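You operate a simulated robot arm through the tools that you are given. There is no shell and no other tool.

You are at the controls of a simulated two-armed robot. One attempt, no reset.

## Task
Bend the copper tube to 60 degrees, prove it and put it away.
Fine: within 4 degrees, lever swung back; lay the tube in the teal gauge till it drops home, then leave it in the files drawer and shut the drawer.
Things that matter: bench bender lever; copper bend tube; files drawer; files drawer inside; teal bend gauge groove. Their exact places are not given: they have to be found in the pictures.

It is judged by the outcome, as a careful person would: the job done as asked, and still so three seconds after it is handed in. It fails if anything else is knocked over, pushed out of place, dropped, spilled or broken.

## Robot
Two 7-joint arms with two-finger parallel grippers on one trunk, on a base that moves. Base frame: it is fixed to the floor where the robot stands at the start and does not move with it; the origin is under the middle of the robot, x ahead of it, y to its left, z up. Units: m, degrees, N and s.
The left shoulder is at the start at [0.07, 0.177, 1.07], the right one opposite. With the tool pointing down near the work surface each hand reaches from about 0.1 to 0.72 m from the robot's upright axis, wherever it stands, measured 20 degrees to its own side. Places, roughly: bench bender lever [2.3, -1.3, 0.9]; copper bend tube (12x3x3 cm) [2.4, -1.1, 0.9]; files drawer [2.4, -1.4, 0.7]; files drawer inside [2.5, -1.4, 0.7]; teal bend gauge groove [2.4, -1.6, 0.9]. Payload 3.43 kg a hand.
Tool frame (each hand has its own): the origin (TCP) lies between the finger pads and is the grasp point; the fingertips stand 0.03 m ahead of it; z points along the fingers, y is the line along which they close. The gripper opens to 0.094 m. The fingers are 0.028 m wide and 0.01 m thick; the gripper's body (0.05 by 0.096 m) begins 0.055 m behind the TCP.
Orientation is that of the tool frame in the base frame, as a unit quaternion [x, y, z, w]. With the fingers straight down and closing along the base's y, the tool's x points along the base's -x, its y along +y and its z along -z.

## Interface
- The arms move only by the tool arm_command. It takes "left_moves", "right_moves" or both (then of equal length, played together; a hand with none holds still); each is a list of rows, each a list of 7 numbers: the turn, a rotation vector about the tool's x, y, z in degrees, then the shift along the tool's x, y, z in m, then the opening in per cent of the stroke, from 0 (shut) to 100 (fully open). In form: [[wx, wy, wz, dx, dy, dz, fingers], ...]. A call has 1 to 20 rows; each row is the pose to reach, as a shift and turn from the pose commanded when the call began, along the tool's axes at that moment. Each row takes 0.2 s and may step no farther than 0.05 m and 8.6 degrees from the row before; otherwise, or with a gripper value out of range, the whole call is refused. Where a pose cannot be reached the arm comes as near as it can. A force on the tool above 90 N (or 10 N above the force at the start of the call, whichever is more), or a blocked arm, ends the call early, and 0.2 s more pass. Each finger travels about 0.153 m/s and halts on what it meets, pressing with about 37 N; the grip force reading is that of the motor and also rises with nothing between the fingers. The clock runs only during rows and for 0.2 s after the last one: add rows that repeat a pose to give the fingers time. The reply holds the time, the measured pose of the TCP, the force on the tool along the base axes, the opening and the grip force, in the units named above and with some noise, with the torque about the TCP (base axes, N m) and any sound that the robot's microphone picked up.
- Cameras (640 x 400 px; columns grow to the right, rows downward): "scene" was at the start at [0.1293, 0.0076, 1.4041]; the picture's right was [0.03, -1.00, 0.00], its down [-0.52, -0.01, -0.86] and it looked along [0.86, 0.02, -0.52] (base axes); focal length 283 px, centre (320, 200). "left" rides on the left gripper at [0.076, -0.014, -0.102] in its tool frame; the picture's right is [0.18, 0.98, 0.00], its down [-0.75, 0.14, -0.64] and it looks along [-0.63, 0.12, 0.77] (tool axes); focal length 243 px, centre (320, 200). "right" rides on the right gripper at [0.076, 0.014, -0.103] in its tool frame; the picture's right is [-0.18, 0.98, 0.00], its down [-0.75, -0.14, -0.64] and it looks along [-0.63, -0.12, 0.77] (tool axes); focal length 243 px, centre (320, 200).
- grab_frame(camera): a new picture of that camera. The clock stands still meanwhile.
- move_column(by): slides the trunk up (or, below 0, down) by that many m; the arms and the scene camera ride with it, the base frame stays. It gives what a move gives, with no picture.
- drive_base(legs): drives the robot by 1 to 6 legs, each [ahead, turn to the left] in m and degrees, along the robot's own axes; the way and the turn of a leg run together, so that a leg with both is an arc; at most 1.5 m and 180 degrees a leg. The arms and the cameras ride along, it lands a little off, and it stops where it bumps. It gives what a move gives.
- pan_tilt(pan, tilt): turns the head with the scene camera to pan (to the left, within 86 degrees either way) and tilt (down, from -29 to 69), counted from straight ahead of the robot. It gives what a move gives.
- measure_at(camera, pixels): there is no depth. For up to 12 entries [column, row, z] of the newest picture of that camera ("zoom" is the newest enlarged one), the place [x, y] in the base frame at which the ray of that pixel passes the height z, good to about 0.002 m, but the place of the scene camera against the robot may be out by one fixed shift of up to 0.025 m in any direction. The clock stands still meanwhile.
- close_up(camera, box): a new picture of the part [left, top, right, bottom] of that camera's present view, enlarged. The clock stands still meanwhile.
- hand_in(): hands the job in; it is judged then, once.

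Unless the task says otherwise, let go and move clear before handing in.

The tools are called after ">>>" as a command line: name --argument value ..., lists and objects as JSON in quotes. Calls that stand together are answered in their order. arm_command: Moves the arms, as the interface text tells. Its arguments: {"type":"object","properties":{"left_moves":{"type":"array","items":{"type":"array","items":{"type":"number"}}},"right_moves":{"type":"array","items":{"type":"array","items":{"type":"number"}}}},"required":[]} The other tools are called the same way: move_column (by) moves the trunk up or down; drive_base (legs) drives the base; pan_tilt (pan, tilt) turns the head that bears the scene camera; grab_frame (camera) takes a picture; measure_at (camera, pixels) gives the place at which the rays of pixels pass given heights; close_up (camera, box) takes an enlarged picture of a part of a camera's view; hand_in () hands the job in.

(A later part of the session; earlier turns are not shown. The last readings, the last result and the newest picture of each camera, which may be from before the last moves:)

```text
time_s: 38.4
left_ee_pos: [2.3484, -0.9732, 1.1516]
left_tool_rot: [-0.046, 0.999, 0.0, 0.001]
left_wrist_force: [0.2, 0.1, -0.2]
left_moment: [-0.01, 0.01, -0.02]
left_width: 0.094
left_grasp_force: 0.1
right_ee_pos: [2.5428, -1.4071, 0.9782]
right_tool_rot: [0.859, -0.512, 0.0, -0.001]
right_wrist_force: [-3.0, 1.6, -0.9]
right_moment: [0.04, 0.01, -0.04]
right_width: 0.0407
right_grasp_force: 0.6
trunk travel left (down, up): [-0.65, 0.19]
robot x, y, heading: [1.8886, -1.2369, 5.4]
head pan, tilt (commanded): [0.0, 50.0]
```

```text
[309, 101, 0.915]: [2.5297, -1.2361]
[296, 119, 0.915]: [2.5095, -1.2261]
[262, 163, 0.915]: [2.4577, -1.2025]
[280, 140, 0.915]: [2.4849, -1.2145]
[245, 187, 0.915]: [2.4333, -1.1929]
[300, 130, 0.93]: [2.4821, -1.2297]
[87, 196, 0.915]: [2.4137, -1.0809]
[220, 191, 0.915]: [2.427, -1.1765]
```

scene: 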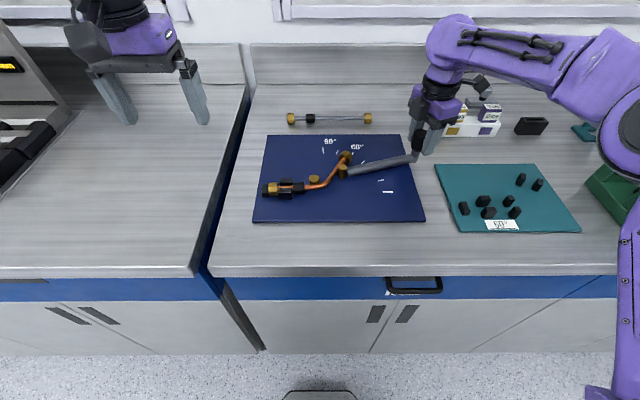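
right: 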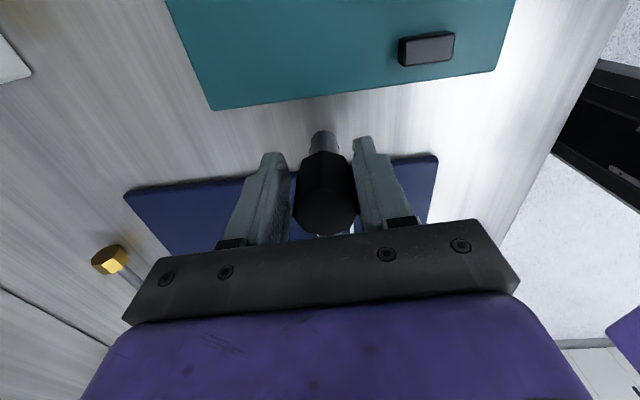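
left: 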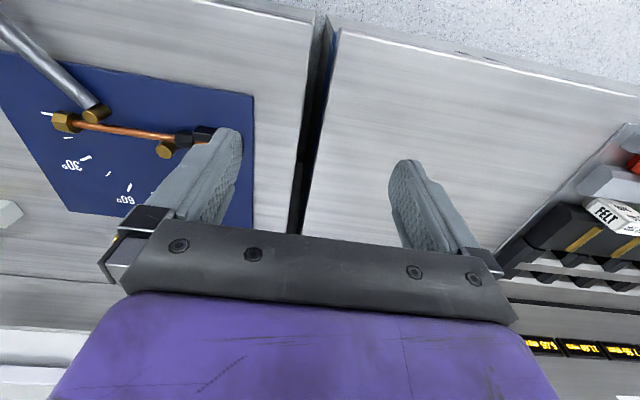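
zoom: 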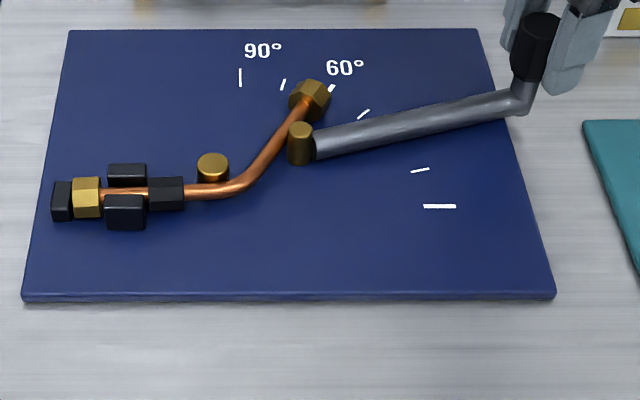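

The leg is at about 59–61° under load. I'll swing the lever back 10° to see the springback.

>>> arm_command --right_moves '[[0, 0, 5, -0.0009, 0.0213, 0, 42], [0, 0, 10, -0.0037, 0.0424, 0, 42], [0, 0, 10, -0.0037, 0.0424, 0, 42]]'

>>> grab_frame --camera "scene"

>>> close_up --camera "scene" --box '[245, 125, 453, 255]'

```text
time_s: 39.2
left_ee_pos: [2.3499, -0.9738, 1.1513]
left_tool_rot: [-0.045, 0.999, 0.0, -0.001]
left_wrist_force: [0.7, 0.3, -0.5]
left_moment: [-0.01, 0.02, 0.0]
left_width: 0.0942
left_grasp_force: 0.1
right_ee_pos: [2.5054, -1.4233, 0.978]
right_tool_rot: [0.811, -0.586, 0.0, 0.0]
right_wrist_force: [0.4, 0.7, -0.2]
right_moment: [0.01, 0.0, 0.01]
right_width: 0.0395
right_grasp_force: 0.0
trunk travel left (down, up): [-0.65, 0.19]
robot x, y, heading: [1.8883, -1.2385, 5.3]
head pan, tilt (commanded): [0.0, 50.0]
```

```text
taken
```

scene: 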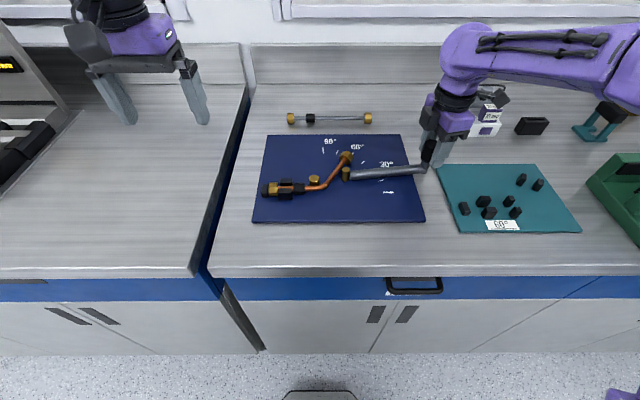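

```text
3.08 times, centred on (349, 190) of scene
```

zoom: 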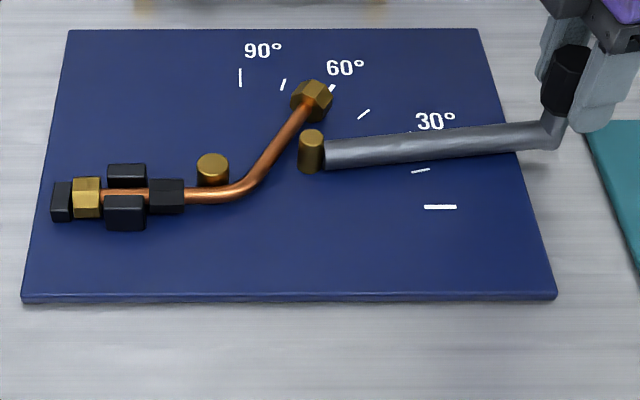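

Springback is small: the nut only moved from (310,101) to (312,101). For a truer angle I'll bring the left hand's camera over the bender.

>>> arm_command --left_moves '[[0, 0, 0, 0.014, -0.047, 0, 100], [0, 0, 0, 0.028, -0.094, 0, 100], [0, 0, 0, 0.042, -0.141, 0, 100], [0, 0, 0, 0.056, -0.188, 0, 100], [0, 0, 0, 0.071, -0.235, 0, 100], [0, 0, 0, 0.071, -0.235, 0, 100]]'

>>> grab_frame --camera "left"

```text
time_s: 40.6
left_ee_pos: [2.2975, -1.2129, 1.1489]
left_tool_rot: [-0.046, 0.999, 0.0, 0.0]
left_wrist_force: [-0.3, 0.7, -0.6]
left_moment: [-0.01, 0.01, -0.02]
left_width: 0.0938
left_grasp_force: 0.0
right_ee_pos: [2.5049, -1.4214, 0.9782]
right_tool_rot: [0.81, -0.586, 0.0, 0.0]
right_wrist_force: [-0.2, -0.4, -0.2]
right_moment: [-0.01, -0.02, 0.0]
right_width: 0.0395
right_grasp_force: 0.1
trunk travel left (down, up): [-0.65, 0.19]
robot x, y, heading: [1.8884, -1.24, 5.3]
head pan, tilt (commanded): [0.0, 50.0]
```

```text
taken
```

left: 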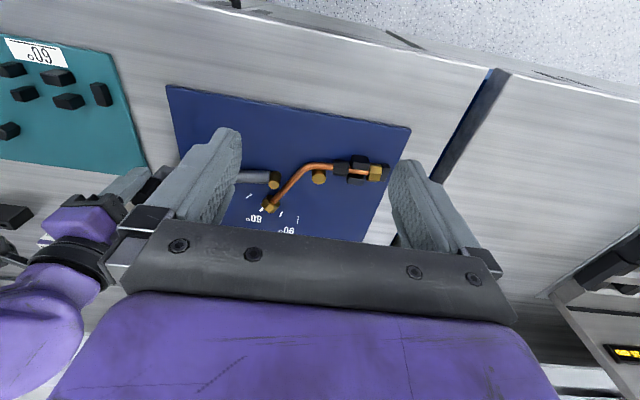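

The tube is now in full view between the left fingers (270–380, 160–212). I'll enlarge it and measure the two legs.

>>> close_up --camera "left" --box '[235, 145, 395, 245]'

```text
4.00 times, centred on (315, 195) of left
```

zoom: 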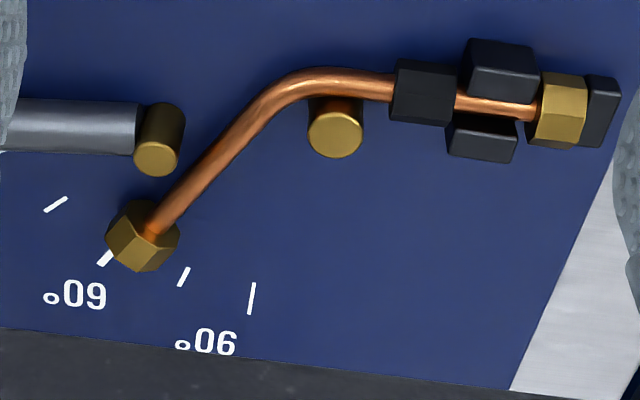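

>>> measure_at --camera "zoom" --pixels '[[163, 223, 0.915], [200, 182, 0.915], [240, 136, 0.915], [265, 108, 0.915], [370, 85, 0.915], [490, 102, 0.915], [525, 108, 0.915], [330, 82, 0.915], [252, 298, 0.9], [184, 277, 0.9], [104, 257, 0.9], [56, 205, 0.9]]'

```text
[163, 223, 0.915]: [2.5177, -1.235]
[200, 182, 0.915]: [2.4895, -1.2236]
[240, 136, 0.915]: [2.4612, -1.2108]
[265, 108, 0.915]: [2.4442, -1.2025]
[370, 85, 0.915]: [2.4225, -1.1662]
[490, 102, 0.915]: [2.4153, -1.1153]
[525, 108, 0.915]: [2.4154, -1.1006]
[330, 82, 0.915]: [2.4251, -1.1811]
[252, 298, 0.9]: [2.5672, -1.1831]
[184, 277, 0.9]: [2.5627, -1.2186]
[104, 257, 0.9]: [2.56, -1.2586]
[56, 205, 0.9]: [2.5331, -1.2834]
```

The measured legs give a bend of about 59.5–60.4° after springback, within 4°. Now I move the left arm back out of the way, then swing the lever back to its start.

>>> arm_command --left_moves '[[0, 0, 0, -0.014, 0.047, 0, 100], [0, 0, 0, -0.028, 0.094, 0, 100], [0, 0, 0, -0.042, 0.141, 0, 100], [0, 0, 0, -0.056, 0.188, 0, 100], [0, 0, 0, -0.071, 0.235, 0, 100], [0, 0, 0, -0.071, 0.235, 0, 100]]'

>>> arm_command --right_moves '[[0, 0, 6, -0.0013, 0.0255, 0, 42], [0, 0, 12, -0.0053, 0.0507, 0, 42], [0, 0, 18, -0.0119, 0.0754, 0, 42], [0, 0, 24, -0.0211, 0.0992, 0, 42], [0, 0, 30, -0.0327, 0.122, 0, 42], [0, 0, 36, -0.0466, 0.1434, 0, 42], [0, 0, 42, -0.0627, 0.1633, 0, 42], [0, 0, 48, -0.0807, 0.1813, 0, 42], [0, 0, 54, -0.1006, 0.1974, 0, 42], [0, 0, 57, -0.1111, 0.2046, 0, 42], [0, 0, 57, -0.1111, 0.2046, 0, 42]]'

>>> grab_frame --camera "scene"

>>> grab_frame --camera "right"

```text
time_s: 42.0
left_ee_pos: [2.3487, -0.9771, 1.1531]
left_tool_rot: [-0.046, 0.999, -0.001, 0.001]
left_wrist_force: [0.3, 0.4, -1.1]
left_moment: [0.04, 0.02, 0.04]
left_width: 0.0939
left_grasp_force: 0.1
right_ee_pos: [2.5053, -1.4228, 0.9792]
right_tool_rot: [0.81, -0.586, 0.0, -0.001]
right_wrist_force: [0.1, -0.8, -0.2]
right_moment: [0.03, -0.01, 0.02]
right_width: 0.0396
right_grasp_force: 0.1
trunk travel left (down, up): [-0.65, 0.19]
robot x, y, heading: [1.8942, -1.2393, 5.2]
head pan, tilt (commanded): [0.0, 50.0]
```

```text
time_s: 44.4
left_ee_pos: [2.3494, -0.9773, 1.1534]
left_tool_rot: [-0.046, 0.999, 0.0, 0.001]
left_wrist_force: [0.4, -0.4, -0.8]
left_moment: [-0.02, -0.03, 0.03]
left_width: 0.0939
left_grasp_force: 0.1
right_ee_pos: [2.2752, -1.3838, 0.9776]
right_tool_rot: [-0.433, 0.901, 0.0, 0.001]
right_wrist_force: [0.0, -0.5, -0.7]
right_moment: [0.01, -0.04, 0.02]
right_width: 0.0394
right_grasp_force: 0.1
trunk travel left (down, up): [-0.65, 0.19]
robot x, y, heading: [1.8863, -1.235, 5.4]
head pan, tilt (commanded): [0.0, 50.0]
```

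```text
taken
```

scene: 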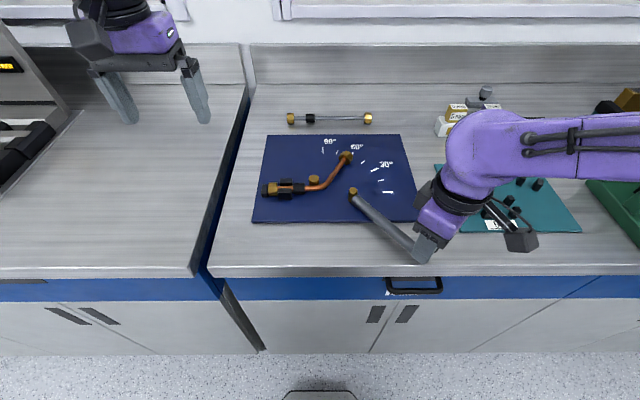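

```text
taken
```

right: 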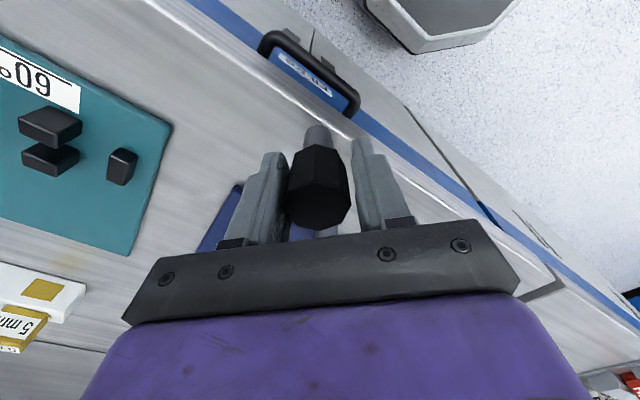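

The lever is back near its start. I'll nudge it about 1.5° more to the rest, then open and rise clear and compare with the first picture.

>>> arm_command --right_moves '[[0, 0, 1, 0, 0.004, 0, 42], [0, 0, 1, 0, 0.007, 0, 42], [0, 0, 1, 0, 0.007, 0, 42], [0, 0, 1, 0, 0.004, 0, 60], [0, 0, 1, 0, 0.002, 0, 90], [0, 0, 1, 0, 0.002, 0, 90], [0, 0, 1, 0, 0.002, -0.04, 90], [0, 0, 1, 0, 0.002, -0.08, 90], [0, 0, 1, 0, 0.002, -0.12, 90], [0, 0, 1, 0, 0.002, -0.15, 90], [0, 0, 1, 0, 0.002, -0.15, 90]]'

>>> close_up --camera "scene" --box '[245, 125, 453, 255]'

>>> grab_frame --camera "right"

```text
time_s: 46.8
left_ee_pos: [2.3489, -0.9762, 1.1538]
left_tool_rot: [-0.045, 0.999, 0.0, 0.0]
left_wrist_force: [-0.8, -0.2, 0.2]
left_moment: [0.0, -0.02, -0.02]
left_width: 0.0941
left_grasp_force: 0.2
right_ee_pos: [2.274, -1.3808, 1.1272]
right_tool_rot: [-0.425, 0.905, 0.0, -0.001]
right_wrist_force: [0.6, -0.3, 0.5]
right_moment: [-0.01, -0.04, 0.03]
right_width: 0.0845
right_grasp_force: 0.0
trunk travel left (down, up): [-0.65, 0.19]
robot x, y, heading: [1.8913, -1.2366, 5.3]
head pan, tilt (commanded): [0.0, 50.0]
```

```text
3.08 times, centred on (349, 190) of scene
```

zoom: 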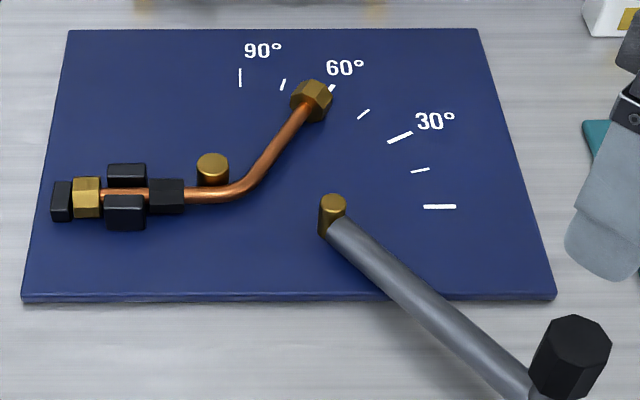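

```text
taken
```

right: 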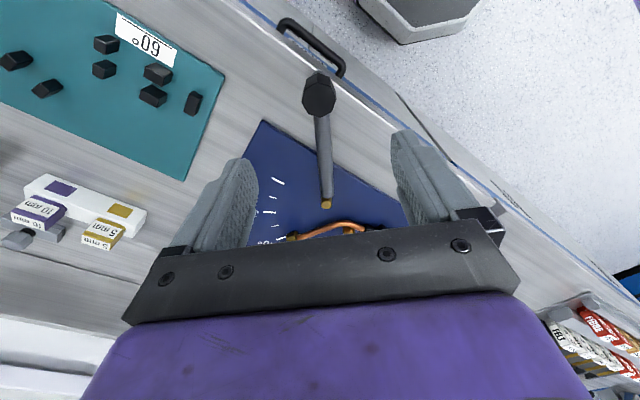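

The roller is at zoom (333,202), the same as at the start, so the lever is fully back; the tube stays at 60°. Next I examine the gauge geometry; the right camera sees it at the upper left.

>>> arm_command --right_moves '[[0, 0, 8, 0.0, 0.0, -0.02, 90], [0, 0, 16, 0.0, 0.0, -0.04, 90], [0, 0, 24, 0.0, 0.0, -0.06, 90], [0, 0, 32, 0, 0, -0.08, 90], [0, 0, 40, 0, 0, -0.08, 90], [0, 0, 45, 0, 0, -0.08, 90], [0, 0, 45, 0, 0, -0.08, 90]]'

>>> grab_frame --camera "scene"

>>> grab_frame --camera "right"

```text
time_s: 48.4
left_ee_pos: [2.3483, -0.9767, 1.1539]
left_tool_rot: [-0.046, 0.999, 0.0, 0.001]
left_wrist_force: [-0.3, -0.1, -0.4]
left_moment: [-0.01, 0.01, 0.01]
left_width: 0.094
left_grasp_force: 0.1
right_ee_pos: [2.2732, -1.3804, 1.208]
right_tool_rot: [-0.045, 0.999, 0.001, 0.0]
right_wrist_force: [0.7, -0.7, 0.2]
right_moment: [0.04, -0.01, 0.01]
right_width: 0.0846
right_grasp_force: 0.1
trunk travel left (down, up): [-0.65, 0.19]
robot x, y, heading: [1.8892, -1.2408, 5.6]
head pan, tilt (commanded): [0.0, 50.0]
```

```text
taken
```

scene: 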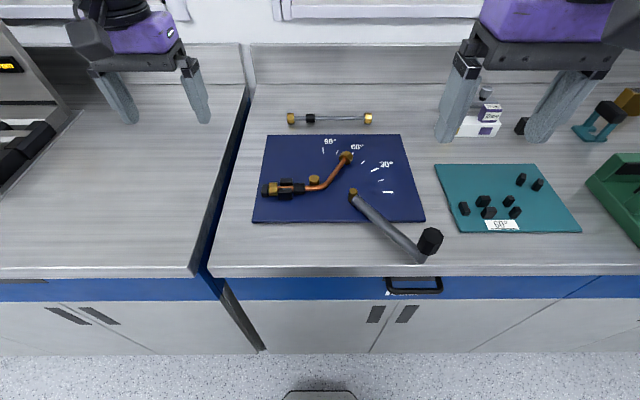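

```text
taken
```

right: 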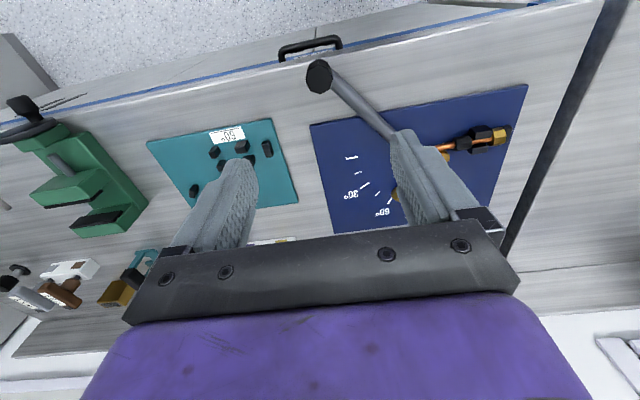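

I'll shift the right hand 0.19 m to the right so that its camera looks down on the gauge.

>>> arm_command --right_moves '[[0, 0, 0, -0.003, -0.047, 0.014, 100], [0, 0, 0, -0.006, -0.094, 0.028, 100], [0, 0, 0, -0.009, -0.141, 0.042, 100], [0, 0, 0, -0.0125, -0.187, 0.055, 100], [0, 0, 0, -0.0125, -0.187, 0.055, 100]]'

>>> grab_frame --camera "right"

```text
time_s: 49.6
left_ee_pos: [2.3494, -0.9755, 1.1525]
left_tool_rot: [-0.046, 0.999, -0.001, 0.002]
left_wrist_force: [-0.5, 0.1, -0.5]
left_moment: [-0.01, -0.02, -0.01]
left_width: 0.0938
left_grasp_force: 0.2
right_ee_pos: [2.3053, -1.5648, 1.1531]
right_tool_rot: [-0.046, 0.999, -0.001, 0.001]
right_wrist_force: [-0.8, -0.3, 1.0]
right_moment: [-0.03, 0.0, -0.03]
right_width: 0.0939
right_grasp_force: 0.2
trunk travel left (down, up): [-0.65, 0.19]
robot x, y, heading: [1.8944, -1.2405, 5.4]
head pan, tilt (commanded): [0.0, 50.0]
```

```text
taken
```

right: 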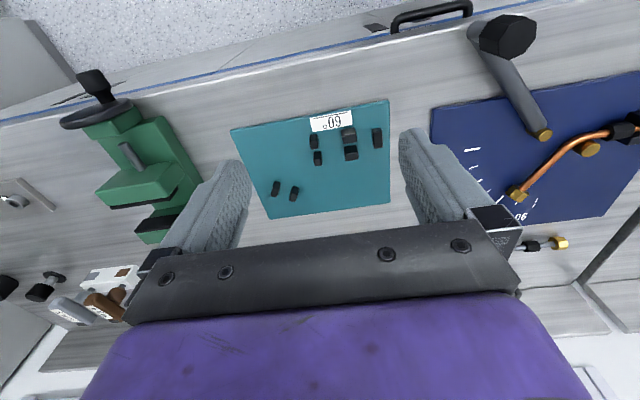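

The gauge is fully in view between the right fingers. Close-up and measure.

>>> close_up --camera "right" --box '[232, 95, 408, 205]'

>>> close_up --camera "scene" --box '[430, 155, 590, 255]'

```text
3.64 times, centred on (320, 150) of right
```

zoom: 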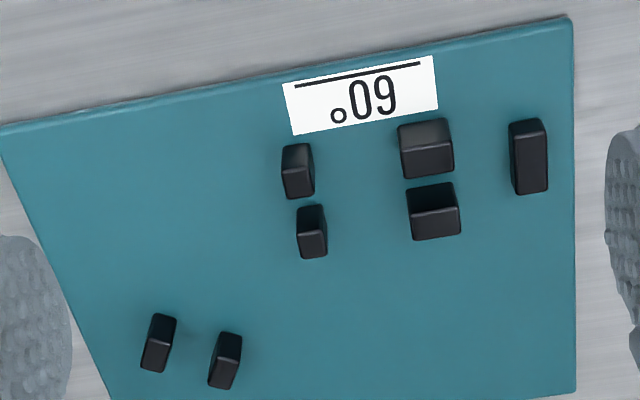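

```text
4.00 times, centred on (510, 205) of scene
```

zoom: 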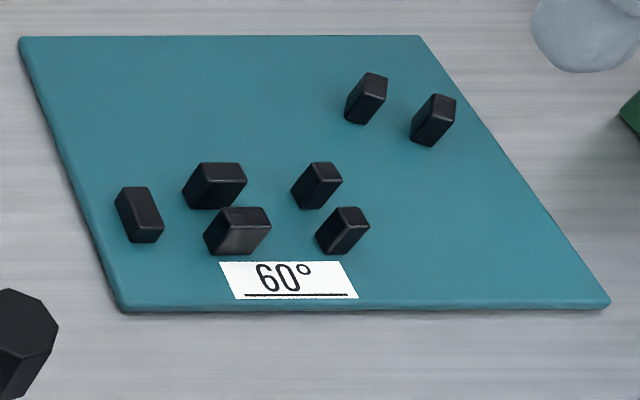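

>>> measure_at --camera "right" --pixels '[[349.7, 139.8, 0.925], [351.6, 156.9, 0.925], [314.2, 145.1, 0.925], [318.1, 162.4, 0.925], [275.2, 191.3, 0.925], [293.6, 196.2, 0.925], [377.8, 140.4, 0.925], [388.8, 100.5, 0.9], [232.5, 130.2, 0.9], [390.4, 202.3, 0.9]]'

>>> measure_at --camera "zoom" --pixels '[[240, 220, 0.925], [220, 174, 0.925], [348, 218, 0.925], [325, 172, 0.925], [441, 103, 0.925], [374, 82, 0.925], [137, 195, 0.925], [120, 308, 0.9], [608, 303, 0.9], [24, 40, 0.9], [420, 37, 0.9]]'

```text
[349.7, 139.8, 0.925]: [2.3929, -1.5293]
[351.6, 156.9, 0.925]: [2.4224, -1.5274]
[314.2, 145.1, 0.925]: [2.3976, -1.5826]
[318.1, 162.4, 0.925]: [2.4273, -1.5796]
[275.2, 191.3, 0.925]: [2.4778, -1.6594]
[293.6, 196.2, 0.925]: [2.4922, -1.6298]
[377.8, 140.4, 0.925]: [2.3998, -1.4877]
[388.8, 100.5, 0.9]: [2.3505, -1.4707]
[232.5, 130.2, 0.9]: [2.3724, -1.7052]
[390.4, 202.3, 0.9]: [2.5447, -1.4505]
```

```text
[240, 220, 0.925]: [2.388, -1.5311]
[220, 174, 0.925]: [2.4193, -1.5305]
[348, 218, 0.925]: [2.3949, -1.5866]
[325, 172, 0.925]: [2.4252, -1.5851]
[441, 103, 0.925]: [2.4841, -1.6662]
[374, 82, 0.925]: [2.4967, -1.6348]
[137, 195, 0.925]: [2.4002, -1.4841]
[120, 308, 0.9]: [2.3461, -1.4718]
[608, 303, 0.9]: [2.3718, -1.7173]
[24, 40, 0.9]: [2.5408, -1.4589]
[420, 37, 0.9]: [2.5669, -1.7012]
```

Right and scene cameras agree to ~5 mm: gauge pair 1 at (2.408,-1.528), pair 2 at (2.4125,-1.581), pair 3 at (2.485,-1.645), so the vertex should sit near (2.416,-1.613) and the collar near (2.410,-1.556). I'll retract the left hand and bring the right hand over the tube's collar, turned so that the fingers close across the tube.

>>> arm_command --left_moves '[[0, 0, 0, 0.045, 0.01, 0, 100], [0, 0, 0, 0.09, 0.02, 0, 100], [0, 0, 0, 0.135, 0.03, 0, 100], [0, 0, 0, 0.18, 0.04, 0, 100], [0, 0, 0, 0.18, 0.04, 0, 100]]'

>>> arm_command --right_moves '[[0, 0, -8.2, -0.0141, 0.0376, 0.004, 100], [0, 0, -16.4, -0.0282, 0.0752, 0.008, 100], [0, 0, -24.6, -0.0424, 0.1128, 0.012, 100], [0, 0, -32.8, -0.0565, 0.1504, 0.016, 100], [0, 0, -41, -0.0706, 0.188, 0.02, 100], [0, 0, -49.2, -0.0847, 0.2255, 0.024, 100], [0, 0, -57.4, -0.0988, 0.2631, 0.028, 100], [0, 0, -65.6, -0.113, 0.3007, 0.032, 100], [0, 0, -73.8, -0.1271, 0.3383, 0.036, 100], [0, 0, -82, -0.1412, 0.3759, 0.04, 100], [0, 0, -90, -0.1553, 0.4135, 0.05, 100], [0, 0, -90, -0.1553, 0.4135, 0.05, 100]]'

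>>> grab_frame --camera "right"

>>> grab_frame --camera "scene"

```text
time_s: 50.8
left_ee_pos: [2.1673, -0.9516, 1.15]
left_tool_rot: [-0.047, 0.999, 0.001, 0.001]
left_wrist_force: [0.2, 0.2, -0.1]
left_moment: [0.03, 0.04, 0.0]
left_width: 0.094
left_grasp_force: 0.1
right_ee_pos: [2.3062, -1.5671, 1.1515]
right_tool_rot: [-0.046, 0.999, 0.001, 0.0]
right_wrist_force: [0.8, 0.3, -0.7]
right_moment: [0.0, 0.0, 0.01]
right_width: 0.094
right_grasp_force: 0.1
trunk travel left (down, up): [-0.65, 0.19]
robot x, y, heading: [1.8883, -1.2405, 5.4]
head pan, tilt (commanded): [0.0, 50.0]
```

```text
time_s: 53.4
left_ee_pos: [2.1654, -0.9503, 1.1509]
left_tool_rot: [-0.046, 0.999, 0.001, 0.001]
left_wrist_force: [-0.1, -1.0, -0.1]
left_moment: [0.03, -0.02, -0.04]
left_width: 0.0939
left_grasp_force: 0.0
right_ee_pos: [2.4189, -1.1388, 1.1034]
right_tool_rot: [0.74, -0.673, 0.0, -0.001]
right_wrist_force: [1.0, -1.5, -0.1]
right_moment: [-0.01, -0.02, 0.01]
right_width: 0.0939
right_grasp_force: 0.0
trunk travel left (down, up): [-0.65, 0.19]
robot x, y, heading: [1.8903, -1.2373, 4.9]
head pan, tilt (commanded): [0.0, 50.0]
```

```text
taken
```

right: 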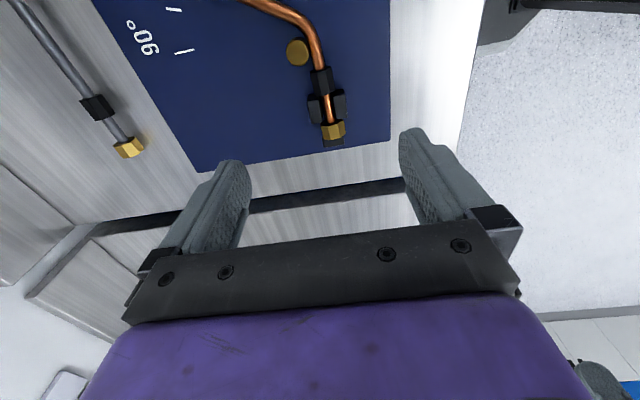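

```text
taken
```

scene: 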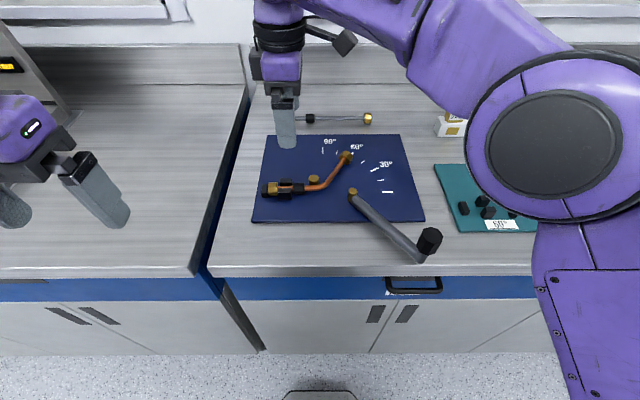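

The collar appears at (322,80) in the right camera, almost under the TCP. Close-up for precise measurement.

>>> close_up --camera "right" --box '[256, 30, 384, 150]'

```text
3.33 times, centred on (320, 90) of right
```

zoom: 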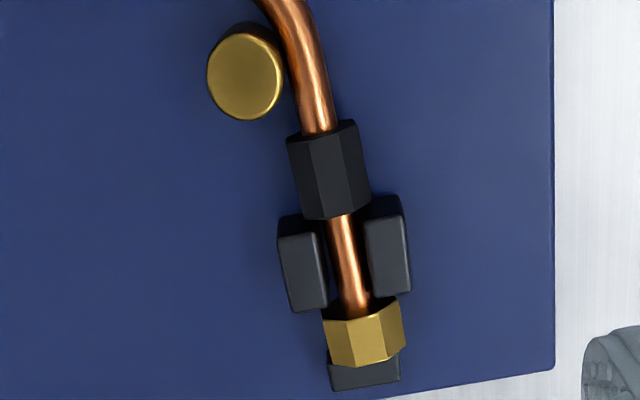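

>>> measure_at --camera "zoom" --pixels '[[322, 130, 0.928], [336, 216, 0.928], [303, 233, 0.93], [387, 216, 0.93], [305, 312, 0.93], [390, 296, 0.93], [245, 77, 0.93], [240, 120, 0.93], [315, 60, 0.915], [345, 260, 0.915], [329, 172, 0.928], [363, 380, 0.92]]'

```text
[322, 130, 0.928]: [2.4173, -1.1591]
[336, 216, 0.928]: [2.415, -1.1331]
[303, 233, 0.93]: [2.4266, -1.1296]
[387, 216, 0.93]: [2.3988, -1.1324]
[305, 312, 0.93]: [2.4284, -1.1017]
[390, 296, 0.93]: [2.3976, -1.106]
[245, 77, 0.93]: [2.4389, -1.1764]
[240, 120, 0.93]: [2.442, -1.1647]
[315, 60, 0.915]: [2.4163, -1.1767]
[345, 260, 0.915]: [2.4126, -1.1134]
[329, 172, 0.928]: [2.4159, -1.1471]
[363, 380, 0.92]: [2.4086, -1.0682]
```

The right camera shows a clear slot for the fingers: collar centre ≈(2.416,-1.146), pegs start at y≈-1.131 and the post's edge at y≈-1.165. I'll descend to z≈1.0 centred at y≈-1.148 with the fingers at ~6 cm and look again.

>>> arm_command --right_moves '[[0, 0, 0, 0.003, 0.001, 0.03, 80], [0, 0, 0, 0.006, 0.003, 0.06, 70], [0, 0, 0, 0.0087, 0.0038, 0.09, 64], [0, 0, 0, 0.0087, 0.0038, 0.1, 64], [0, 0, 0, 0.0087, 0.0038, 0.1, 64]]'

>>> grab_frame --camera "right"

>>> close_up --camera "right" --box '[240, 60, 400, 160]'

```text
time_s: 54.6
left_ee_pos: [2.1675, -0.9489, 1.1505]
left_tool_rot: [-0.047, 0.999, 0.0, 0.001]
left_wrist_force: [0.0, -0.6, -0.3]
left_moment: [0.0, 0.0, 0.01]
left_width: 0.0943
left_grasp_force: 0.0
right_ee_pos: [2.4155, -1.149, 1.0034]
right_tool_rot: [0.739, -0.673, 0.001, 0.0]
right_wrist_force: [-0.1, 1.0, 0.3]
right_moment: [0.02, -0.02, 0.01]
right_width: 0.0603
right_grasp_force: 0.0
trunk travel left (down, up): [-0.65, 0.19]
robot x, y, heading: [1.8945, -1.2424, 5.3]
head pan, tilt (commanded): [0.0, 50.0]
```

```text
taken
```

right: 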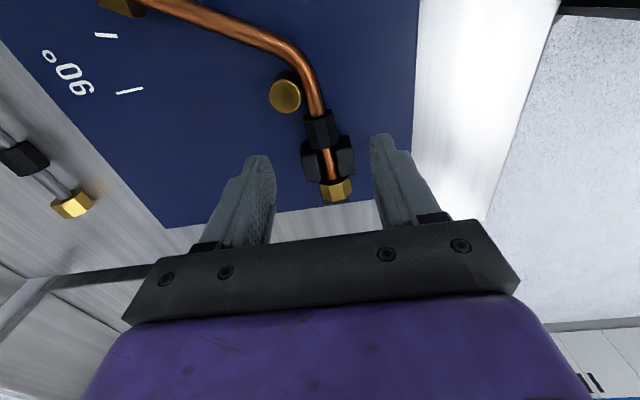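

```text
4.00 times, centred on (320, 110) of right
```

zoom: 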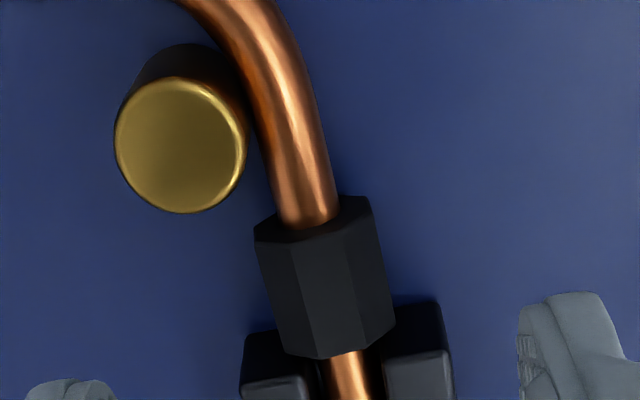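

>>> measure_at --camera "zoom" --pixels '[[327, 212, 0.928], [345, 352, 0.928], [337, 285, 0.928], [275, 380, 0.93], [418, 355, 0.93], [180, 145, 0.93], [180, 210, 0.93], [245, 145, 0.93], [303, 140, 0.92], [350, 380, 0.92]]'

```text
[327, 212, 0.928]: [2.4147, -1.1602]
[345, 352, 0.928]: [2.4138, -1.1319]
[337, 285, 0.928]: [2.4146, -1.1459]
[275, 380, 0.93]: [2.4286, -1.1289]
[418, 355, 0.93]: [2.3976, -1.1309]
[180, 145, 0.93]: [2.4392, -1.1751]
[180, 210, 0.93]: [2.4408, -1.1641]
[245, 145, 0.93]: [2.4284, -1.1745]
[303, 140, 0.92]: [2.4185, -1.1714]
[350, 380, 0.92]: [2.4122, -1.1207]
```

Consistent: slot centre y≈-1.147, collar axis x≈2.4145. I descend to z≈0.938 (tips 8 mm above the mat) without gripping yet.

>>> arm_command --right_moves '[[0, 0, 0, -0.0015, 0.0005, 0.025, 64], [0, 0, 0, -0.0015, 0.0005, 0.045, 64], [0, 0, 0, -0.0015, 0.0005, 0.058, 64], [0, 0, 0, -0.0015, 0.0005, 0.064, 64], [0, 0, 0, -0.0015, 0.0005, 0.064, 64]]'

>>> grab_frame --camera "right"

>>> close_up --camera "right" --box '[240, 90, 400, 190]'

>>> close_up --camera "scene" --box '[245, 125, 405, 225]'

```text
time_s: 55.8
left_ee_pos: [2.1666, -0.9503, 1.1509]
left_tool_rot: [-0.047, 0.999, 0.0, 0.001]
left_wrist_force: [-0.8, 0.2, 0.4]
left_moment: [0.01, -0.03, 0.02]
left_width: 0.0938
left_grasp_force: 0.0
right_ee_pos: [2.4154, -1.1484, 0.941]
right_tool_rot: [0.739, -0.674, 0.001, -0.003]
right_wrist_force: [1.2, 0.8, 17.9]
right_moment: [-0.21, 0.56, -0.03]
right_width: 0.0593
right_grasp_force: 0.0
trunk travel left (down, up): [-0.65, 0.19]
robot x, y, heading: [1.8906, -1.2396, 5.2]
head pan, tilt (commanded): [0.0, 50.0]
```

```text
taken
```

right: 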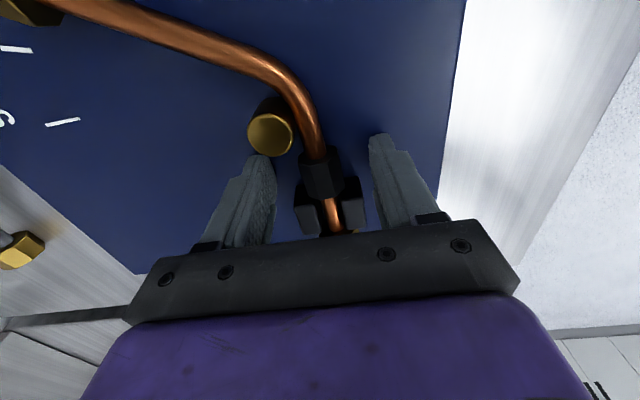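

```text
4.00 times, centred on (320, 140) of right
```

zoom: 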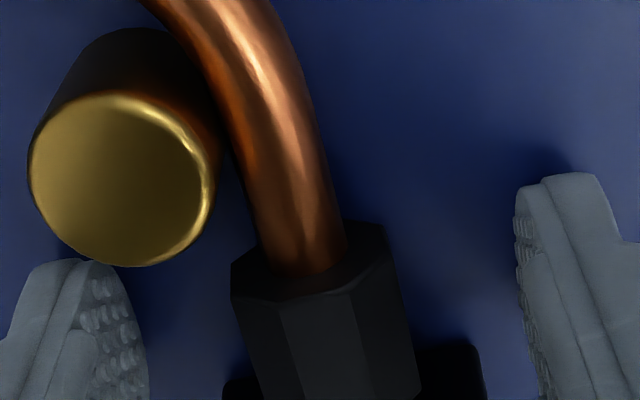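

```text
4.00 times, centred on (325, 175) of scene
```

zoom: 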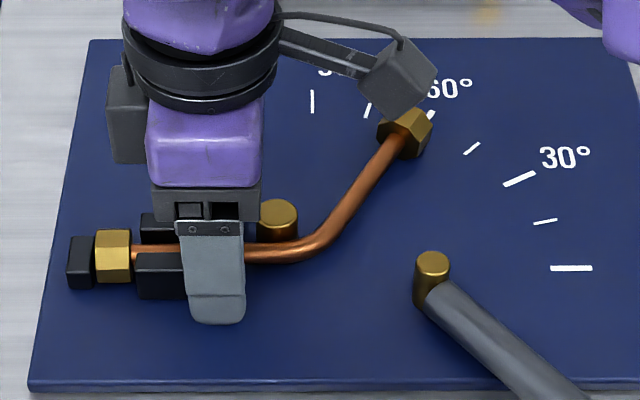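

The 18 N upward force with its torque points to the front fingertip resting on the mat, so the mat's top is at z≈0.91. I'll raise 6 mm, shift 2 mm right, and then close on the collar.

>>> arm_command --right_moves '[[0, 0, 0, 0.002, 0, -0.006, 64], [0, 0, 0, 0.002, 0, -0.006, 64]]'

>>> arm_command --right_moves '[[0, 0, 0, 0, 0, 0, 45], [0, 0, 0, 0, 0, 0, 35], [0, 0, 0, 0, 0, 0, 25], [0, 0, 0, 0, 0, 0, 15], [0, 0, 0, 0, 0, 0, 15]]'

>>> close_up --camera "right" --box '[240, 90, 400, 190]'

>>> close_up --camera "scene" --box '[245, 125, 405, 225]'

```text
time_s: 56.4
left_ee_pos: [2.1675, -0.9497, 1.1511]
left_tool_rot: [-0.047, 0.999, 0.0, 0.002]
left_wrist_force: [-0.2, 0.2, 0.0]
left_moment: [0.03, -0.02, 0.01]
left_width: 0.0938
left_grasp_force: 0.1
right_ee_pos: [2.4174, -1.1503, 0.9448]
right_tool_rot: [0.739, -0.673, 0.0, 0.0]
right_wrist_force: [-0.8, -0.4, 0.7]
right_moment: [0.0, 0.03, -0.02]
right_width: 0.0603
right_grasp_force: 0.1
trunk travel left (down, up): [-0.65, 0.19]
robot x, y, heading: [1.8908, -1.2415, 5.5]
head pan, tilt (commanded): [0.0, 50.0]
```

```text
time_s: 57.6
left_ee_pos: [2.1649, -0.9495, 1.1498]
left_tool_rot: [-0.046, 0.999, 0.0, 0.001]
left_wrist_force: [-0.3, -1.1, -0.7]
left_moment: [0.03, 0.0, 0.01]
left_width: 0.0941
left_grasp_force: 0.2
right_ee_pos: [2.4169, -1.149, 0.9449]
right_tool_rot: [0.739, -0.674, 0.001, -0.001]
right_wrist_force: [-1.1, 0.7, 1.9]
right_moment: [-0.28, -0.25, 0.23]
right_width: 0.0224
right_grasp_force: 36.9
trunk travel left (down, up): [-0.65, 0.19]
robot x, y, heading: [1.8938, -1.2381, 5.4]
head pan, tilt (commanded): [0.0, 50.0]
```

```text
4.00 times, centred on (320, 140) of right
```

zoom: 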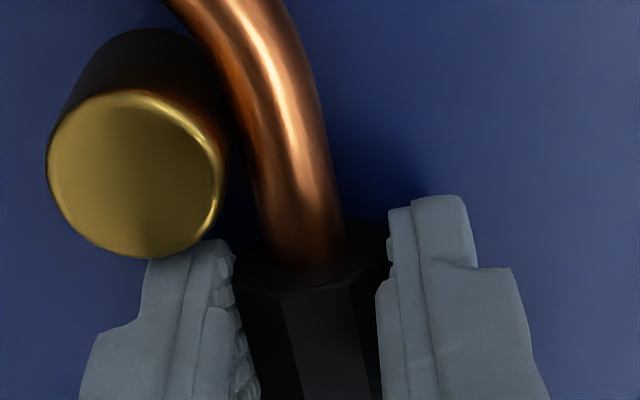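

```text
4.00 times, centred on (325, 175) of scene
```

zoom: 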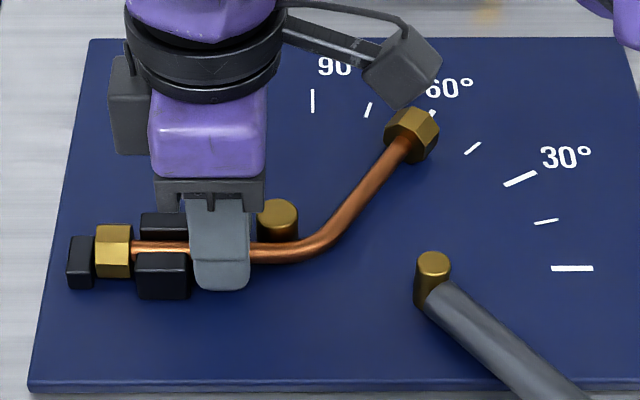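

Collar is gripped (width 0.0224 m, 37 N). Now lift straight up slowly.

>>> arm_command --right_moves '[[0, 0, 0, 0, 0, -0.008, 10], [0, 0, 0, 0, 0, -0.016, 10], [0, 0, 0, 0, 0, -0.024, 10], [0, 0, 0, 0, 0, -0.035, 10], [0, 0, 0, 0, 0, -0.05, 10], [0, 0, 0, 0, 0, -0.065, 10], [0, 0, 0, 0, 0, -0.08, 10], [0, 0, 0, 0, 0, -0.08, 10]]'

>>> grab_frame --camera "right"

>>> close_up --camera "scene" --box '[245, 95, 437, 215]'

```text
time_s: 59.4
left_ee_pos: [2.1674, -0.9498, 1.1513]
left_tool_rot: [-0.047, 0.999, 0.0, 0.001]
left_wrist_force: [0.5, 0.5, -0.1]
left_moment: [0.01, -0.01, -0.06]
left_width: 0.0937
left_grasp_force: 0.0
right_ee_pos: [2.418, -1.1484, 1.0249]
right_tool_rot: [0.739, -0.674, 0.0, 0.0]
right_wrist_force: [0.3, -0.4, -0.5]
right_moment: [-0.01, 0.04, -0.03]
right_width: 0.0223
right_grasp_force: 36.5
trunk travel left (down, up): [-0.65, 0.19]
robot x, y, heading: [1.8911, -1.2381, 5.1]
head pan, tilt (commanded): [0.0, 50.0]
```

```text
taken
```

right: 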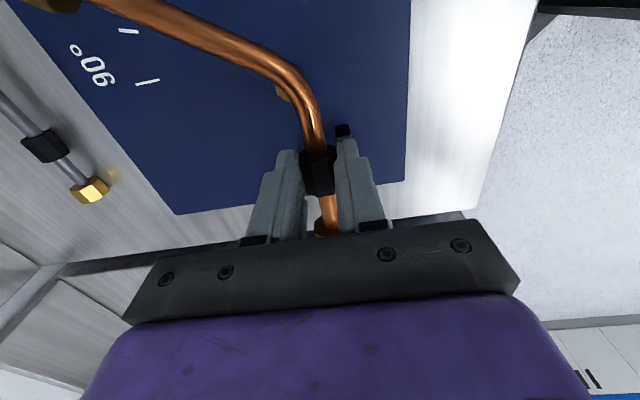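

```text
3.33 times, centred on (341, 155) of scene
```

zoom: 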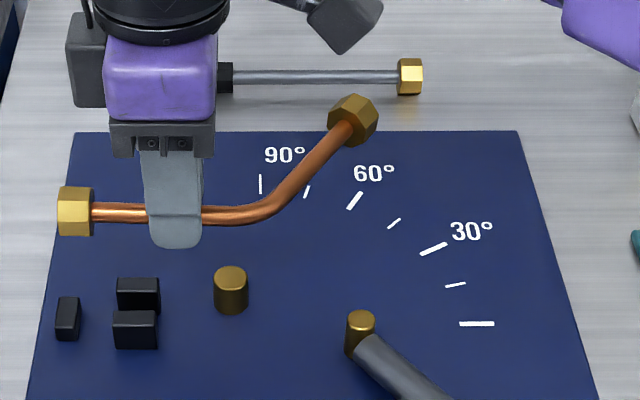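

The tube is up, level and still at 60°. But the current grip would put my fingers 4 mm into the gauge's second peg pair, so I'll set the tube back in its bender slot and regrip it on the bent leg, where the gauge leaves room.

>>> arm_command --right_moves '[[0, 0, 0, 0, 0, 0.02, 10], [0, 0, 0, 0, 0, 0.04, 10], [0, 0, 0, 0, 0, 0.055, 10], [0, 0, 0, 0, 0, 0.065, 10], [0, 0, 0, 0, 0, 0.073, 10], [0, 0, 0, 0, 0, 0.079, 10], [0, 0, 0, 0, 0, 0.079, 10]]'

>>> close_up --camera "scene" --box '[245, 125, 405, 225]'

```text
time_s: 61.0
left_ee_pos: [2.1651, -0.9491, 1.1508]
left_tool_rot: [-0.046, 0.999, 0.001, 0.001]
left_wrist_force: [0.1, 0.5, 0.1]
left_moment: [0.0, -0.01, 0.03]
left_width: 0.094
left_grasp_force: 0.1
right_ee_pos: [2.4159, -1.1506, 0.9476]
right_tool_rot: [0.74, -0.673, 0.001, -0.001]
right_wrist_force: [-1.3, 0.6, 3.7]
right_moment: [-0.37, -0.34, 0.01]
right_width: 0.0223
right_grasp_force: 36.9
trunk travel left (down, up): [-0.65, 0.19]
robot x, y, heading: [1.8902, -1.24, 5.2]
head pan, tilt (commanded): [0.0, 50.0]
```

```text
4.00 times, centred on (325, 175) of scene
```

zoom: 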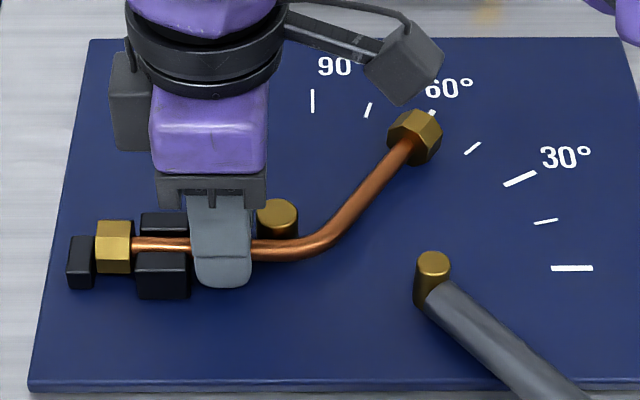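

The far nut touches the mat (moment points there) and the tube is back in its slot. Release, open to 60 %, and rise.

>>> arm_command --right_moves '[[0, 0, 0, 0, 0, 0, 30], [0, 0, 0, 0, 0, 0, 50], [0, 0, 0, 0, 0, 0, 62], [0, 0, 0, 0, 0, 0, 62], [0, 0, 0, 0, 0, -0.03, 62], [0, 0, 0, 0, 0, -0.06, 62], [0, 0, 0, 0, 0, -0.1, 80], [0, 0, 0, 0, 0, -0.14, 100], [0, 0, 0, 0, 0, -0.14, 100]]'

>>> close_up --camera "right" --box '[224, 0, 416, 120]'

>>> close_up --camera "scene" --box '[245, 125, 405, 225]'

```text
time_s: 63.0
left_ee_pos: [2.1674, -0.9503, 1.15]
left_tool_rot: [-0.047, 0.999, 0.001, 0.0]
left_wrist_force: [-0.4, 0.0, 0.4]
left_moment: [0.01, 0.0, 0.02]
left_width: 0.094
left_grasp_force: 0.1
right_ee_pos: [2.4202, -1.1504, 1.0881]
right_tool_rot: [0.739, -0.674, 0.001, 0.001]
right_wrist_force: [0.4, 0.5, 0.1]
right_moment: [0.01, 0.02, 0.0]
right_width: 0.0942
right_grasp_force: 0.1
trunk travel left (down, up): [-0.65, 0.19]
robot x, y, heading: [1.8865, -1.2396, 5.4]
head pan, tilt (commanded): [0.0, 50.0]
```

```text
3.33 times, centred on (320, 60) of right
```

zoom: 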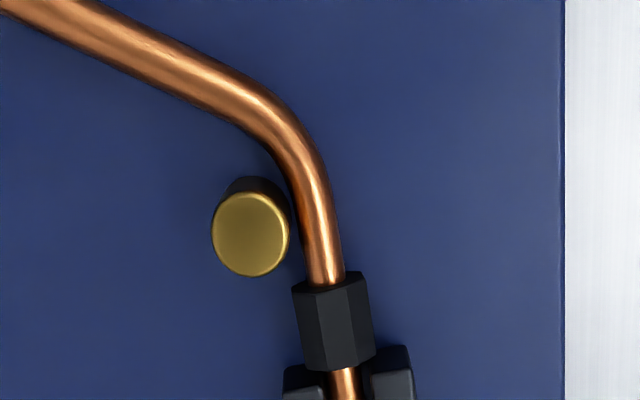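

```text
4.00 times, centred on (325, 175) of scene
```

zoom: 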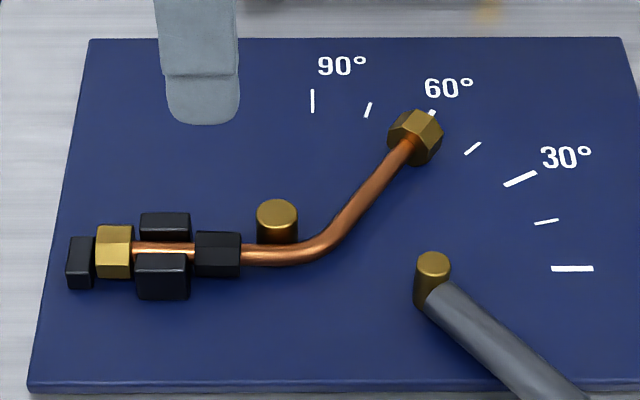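

The tube sits back in the slot. I'll measure its legs in this right-camera view for the regrip on the bent leg.

>>> measure_at --camera "right" --pixels '[[239, 5.5, 0.922], [254, 13.5, 0.922], [284, 26.5, 0.922], [321, 70, 0.922], [325, 116, 0.922], [324, 97, 0.933], [299, 70, 0.93]]'

```text
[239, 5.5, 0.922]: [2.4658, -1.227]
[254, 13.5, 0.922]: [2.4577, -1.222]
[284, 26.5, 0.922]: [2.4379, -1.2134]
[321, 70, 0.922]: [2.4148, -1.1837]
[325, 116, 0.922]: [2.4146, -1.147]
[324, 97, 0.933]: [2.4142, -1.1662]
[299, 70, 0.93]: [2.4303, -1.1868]
```

Those values used an older right picture; I'll retake the right close-up and measure in it.

>>> close_up --camera "right" --box '[192, 0, 384, 120]'

>>> measure_at --camera "zoom" --pixels '[[45, 0, 0.922], [140, 30, 0.922], [240, 68, 0.922], [330, 100, 0.922], [424, 200, 0.922], [432, 260, 0.922], [442, 320, 0.933], [452, 385, 0.922]]'

```text
3.33 times, centred on (288, 60) of right
```

zoom: 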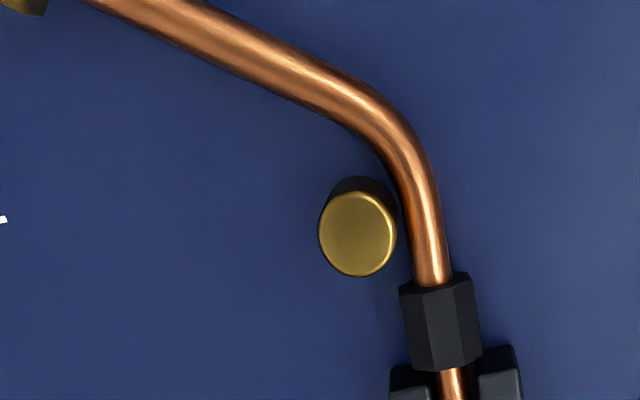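

```text
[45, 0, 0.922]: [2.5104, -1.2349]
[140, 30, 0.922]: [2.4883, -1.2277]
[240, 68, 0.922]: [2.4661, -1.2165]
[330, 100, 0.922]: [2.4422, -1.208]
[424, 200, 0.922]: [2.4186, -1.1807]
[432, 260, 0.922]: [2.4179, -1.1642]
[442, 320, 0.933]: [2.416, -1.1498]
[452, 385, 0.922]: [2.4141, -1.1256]
```

>>> measure_at --camera "zoom" --pixels '[[140, 2, 0.922], [200, 30, 0.922], [260, 60, 0.922], [320, 90, 0.922], [420, 200, 0.922], [433, 265, 0.922], [452, 385, 0.922], [358, 235, 0.935]]'

```text
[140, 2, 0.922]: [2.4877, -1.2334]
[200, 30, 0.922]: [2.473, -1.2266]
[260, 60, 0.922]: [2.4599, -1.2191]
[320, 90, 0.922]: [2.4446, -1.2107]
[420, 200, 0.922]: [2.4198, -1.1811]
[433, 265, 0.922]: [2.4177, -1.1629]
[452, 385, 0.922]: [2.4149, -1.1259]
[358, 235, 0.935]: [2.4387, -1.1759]
```

In the right-camera frame the vertex is at about (2.420,-1.198) and the bent leg runs ≈65° from −y. I'll turn the hand (wz +120) and put it above the bent leg's middle at about (2.459,-1.218).

>>> arm_command --right_moves '[[0, 0, 8, 0.005, -0.002, -0.01, 100], [0, 0, 16, 0.01, -0.004, -0.01, 100], [0, 0, 24, 0.015, -0.007, -0.01, 100], [0, 0, 32, 0.02, -0.009, -0.01, 100], [0, 0, 40, 0.025, -0.011, -0.01, 100], [0, 0, 48, 0.03, -0.013, -0.01, 100], [0, 0, 56, 0.035, -0.015, -0.01, 100], [0, 0, 64, 0.04, -0.018, -0.01, 100], [0, 0, 72, 0.045, -0.02, 0.0, 100], [0, 0, 80, 0.05, -0.022, 0.0, 100], [0, 0, 88, 0.055, -0.025, 0.0, 100], [0, 0, 96, 0.06, -0.027, 0.0, 100], [0, 0, 104, 0.064, -0.029, 0.0, 100], [0, 0, 112, 0.068, -0.031, 0.0, 100], [0, 0, 119.8, 0.0709, -0.0325, 0.01, 100], [0, 0, 119.8, 0.0709, -0.0325, 0.02, 100], [0, 0, 119.8, 0.0709, -0.0325, 0.02, 100]]'

>>> grab_frame --camera "right"

>>> close_up --camera "right" --box '[224, 20, 416, 140]'

```text
time_s: 66.6
left_ee_pos: [2.1667, -0.9489, 1.1514]
left_tool_rot: [-0.046, 0.999, 0.0, 0.001]
left_wrist_force: [-0.7, -0.8, 0.7]
left_moment: [0.04, 0.06, -0.02]
left_width: 0.0941
left_grasp_force: 0.1
right_ee_pos: [2.456, -1.2171, 1.0662]
right_tool_rot: [0.212, 0.977, 0.001, 0.001]
right_wrist_force: [0.4, -0.3, 0.6]
right_moment: [0.0, 0.0, 0.03]
right_width: 0.0939
right_grasp_force: 0.0
trunk travel left (down, up): [-0.65, 0.19]
robot x, y, heading: [1.8892, -1.2376, 5.2]
head pan, tilt (commanded): [0.0, 50.0]
```

```text
taken
```

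right: 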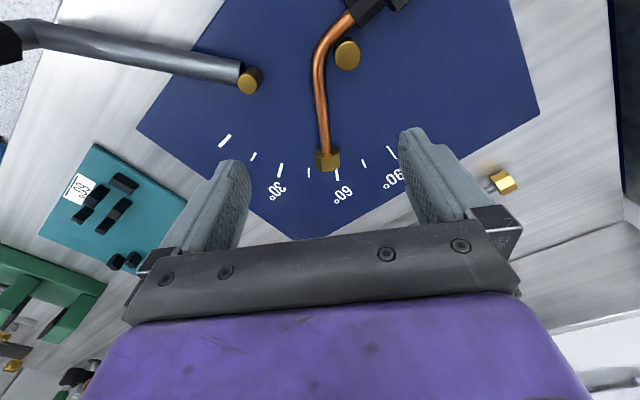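

```text
3.33 times, centred on (320, 80) of right
```

zoom: 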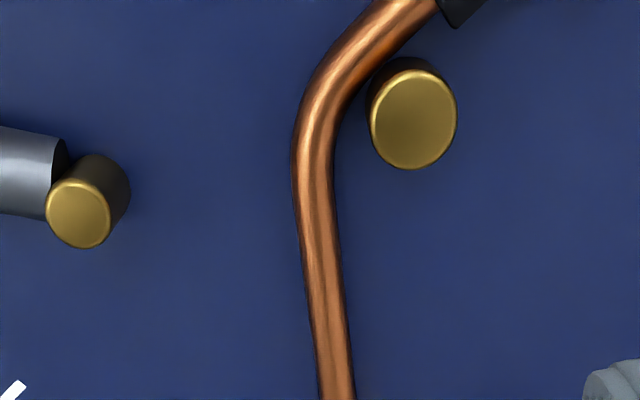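

>>> measure_at --camera "zoom" --pixels '[[312, 165, 0.922], [319, 230, 0.922], [327, 300, 0.922], [336, 390, 0.922], [412, 118, 0.935], [78, 215, 0.935], [375, 40, 0.922]]'

>>> measure_at --camera "right" --pixels '[[324, 130, 0.922], [327, 160, 0.922], [337, 175, 0.91], [309, 173, 0.91], [281, 171, 0.91], [254, 156, 0.91], [225, 140, 0.91], [363, 163, 0.91], [391, 152, 0.91]]'

```text
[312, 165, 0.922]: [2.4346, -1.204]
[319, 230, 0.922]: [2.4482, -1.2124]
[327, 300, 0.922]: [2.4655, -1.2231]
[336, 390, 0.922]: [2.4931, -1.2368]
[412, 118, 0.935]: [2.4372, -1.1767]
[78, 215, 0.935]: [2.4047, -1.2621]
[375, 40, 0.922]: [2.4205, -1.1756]
```

```text
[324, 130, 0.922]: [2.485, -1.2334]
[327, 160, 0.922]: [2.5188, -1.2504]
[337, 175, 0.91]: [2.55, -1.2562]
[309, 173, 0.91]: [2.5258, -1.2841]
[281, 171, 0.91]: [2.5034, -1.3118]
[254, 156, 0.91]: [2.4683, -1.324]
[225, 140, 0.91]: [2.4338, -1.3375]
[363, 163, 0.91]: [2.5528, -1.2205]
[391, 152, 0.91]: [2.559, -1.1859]
```

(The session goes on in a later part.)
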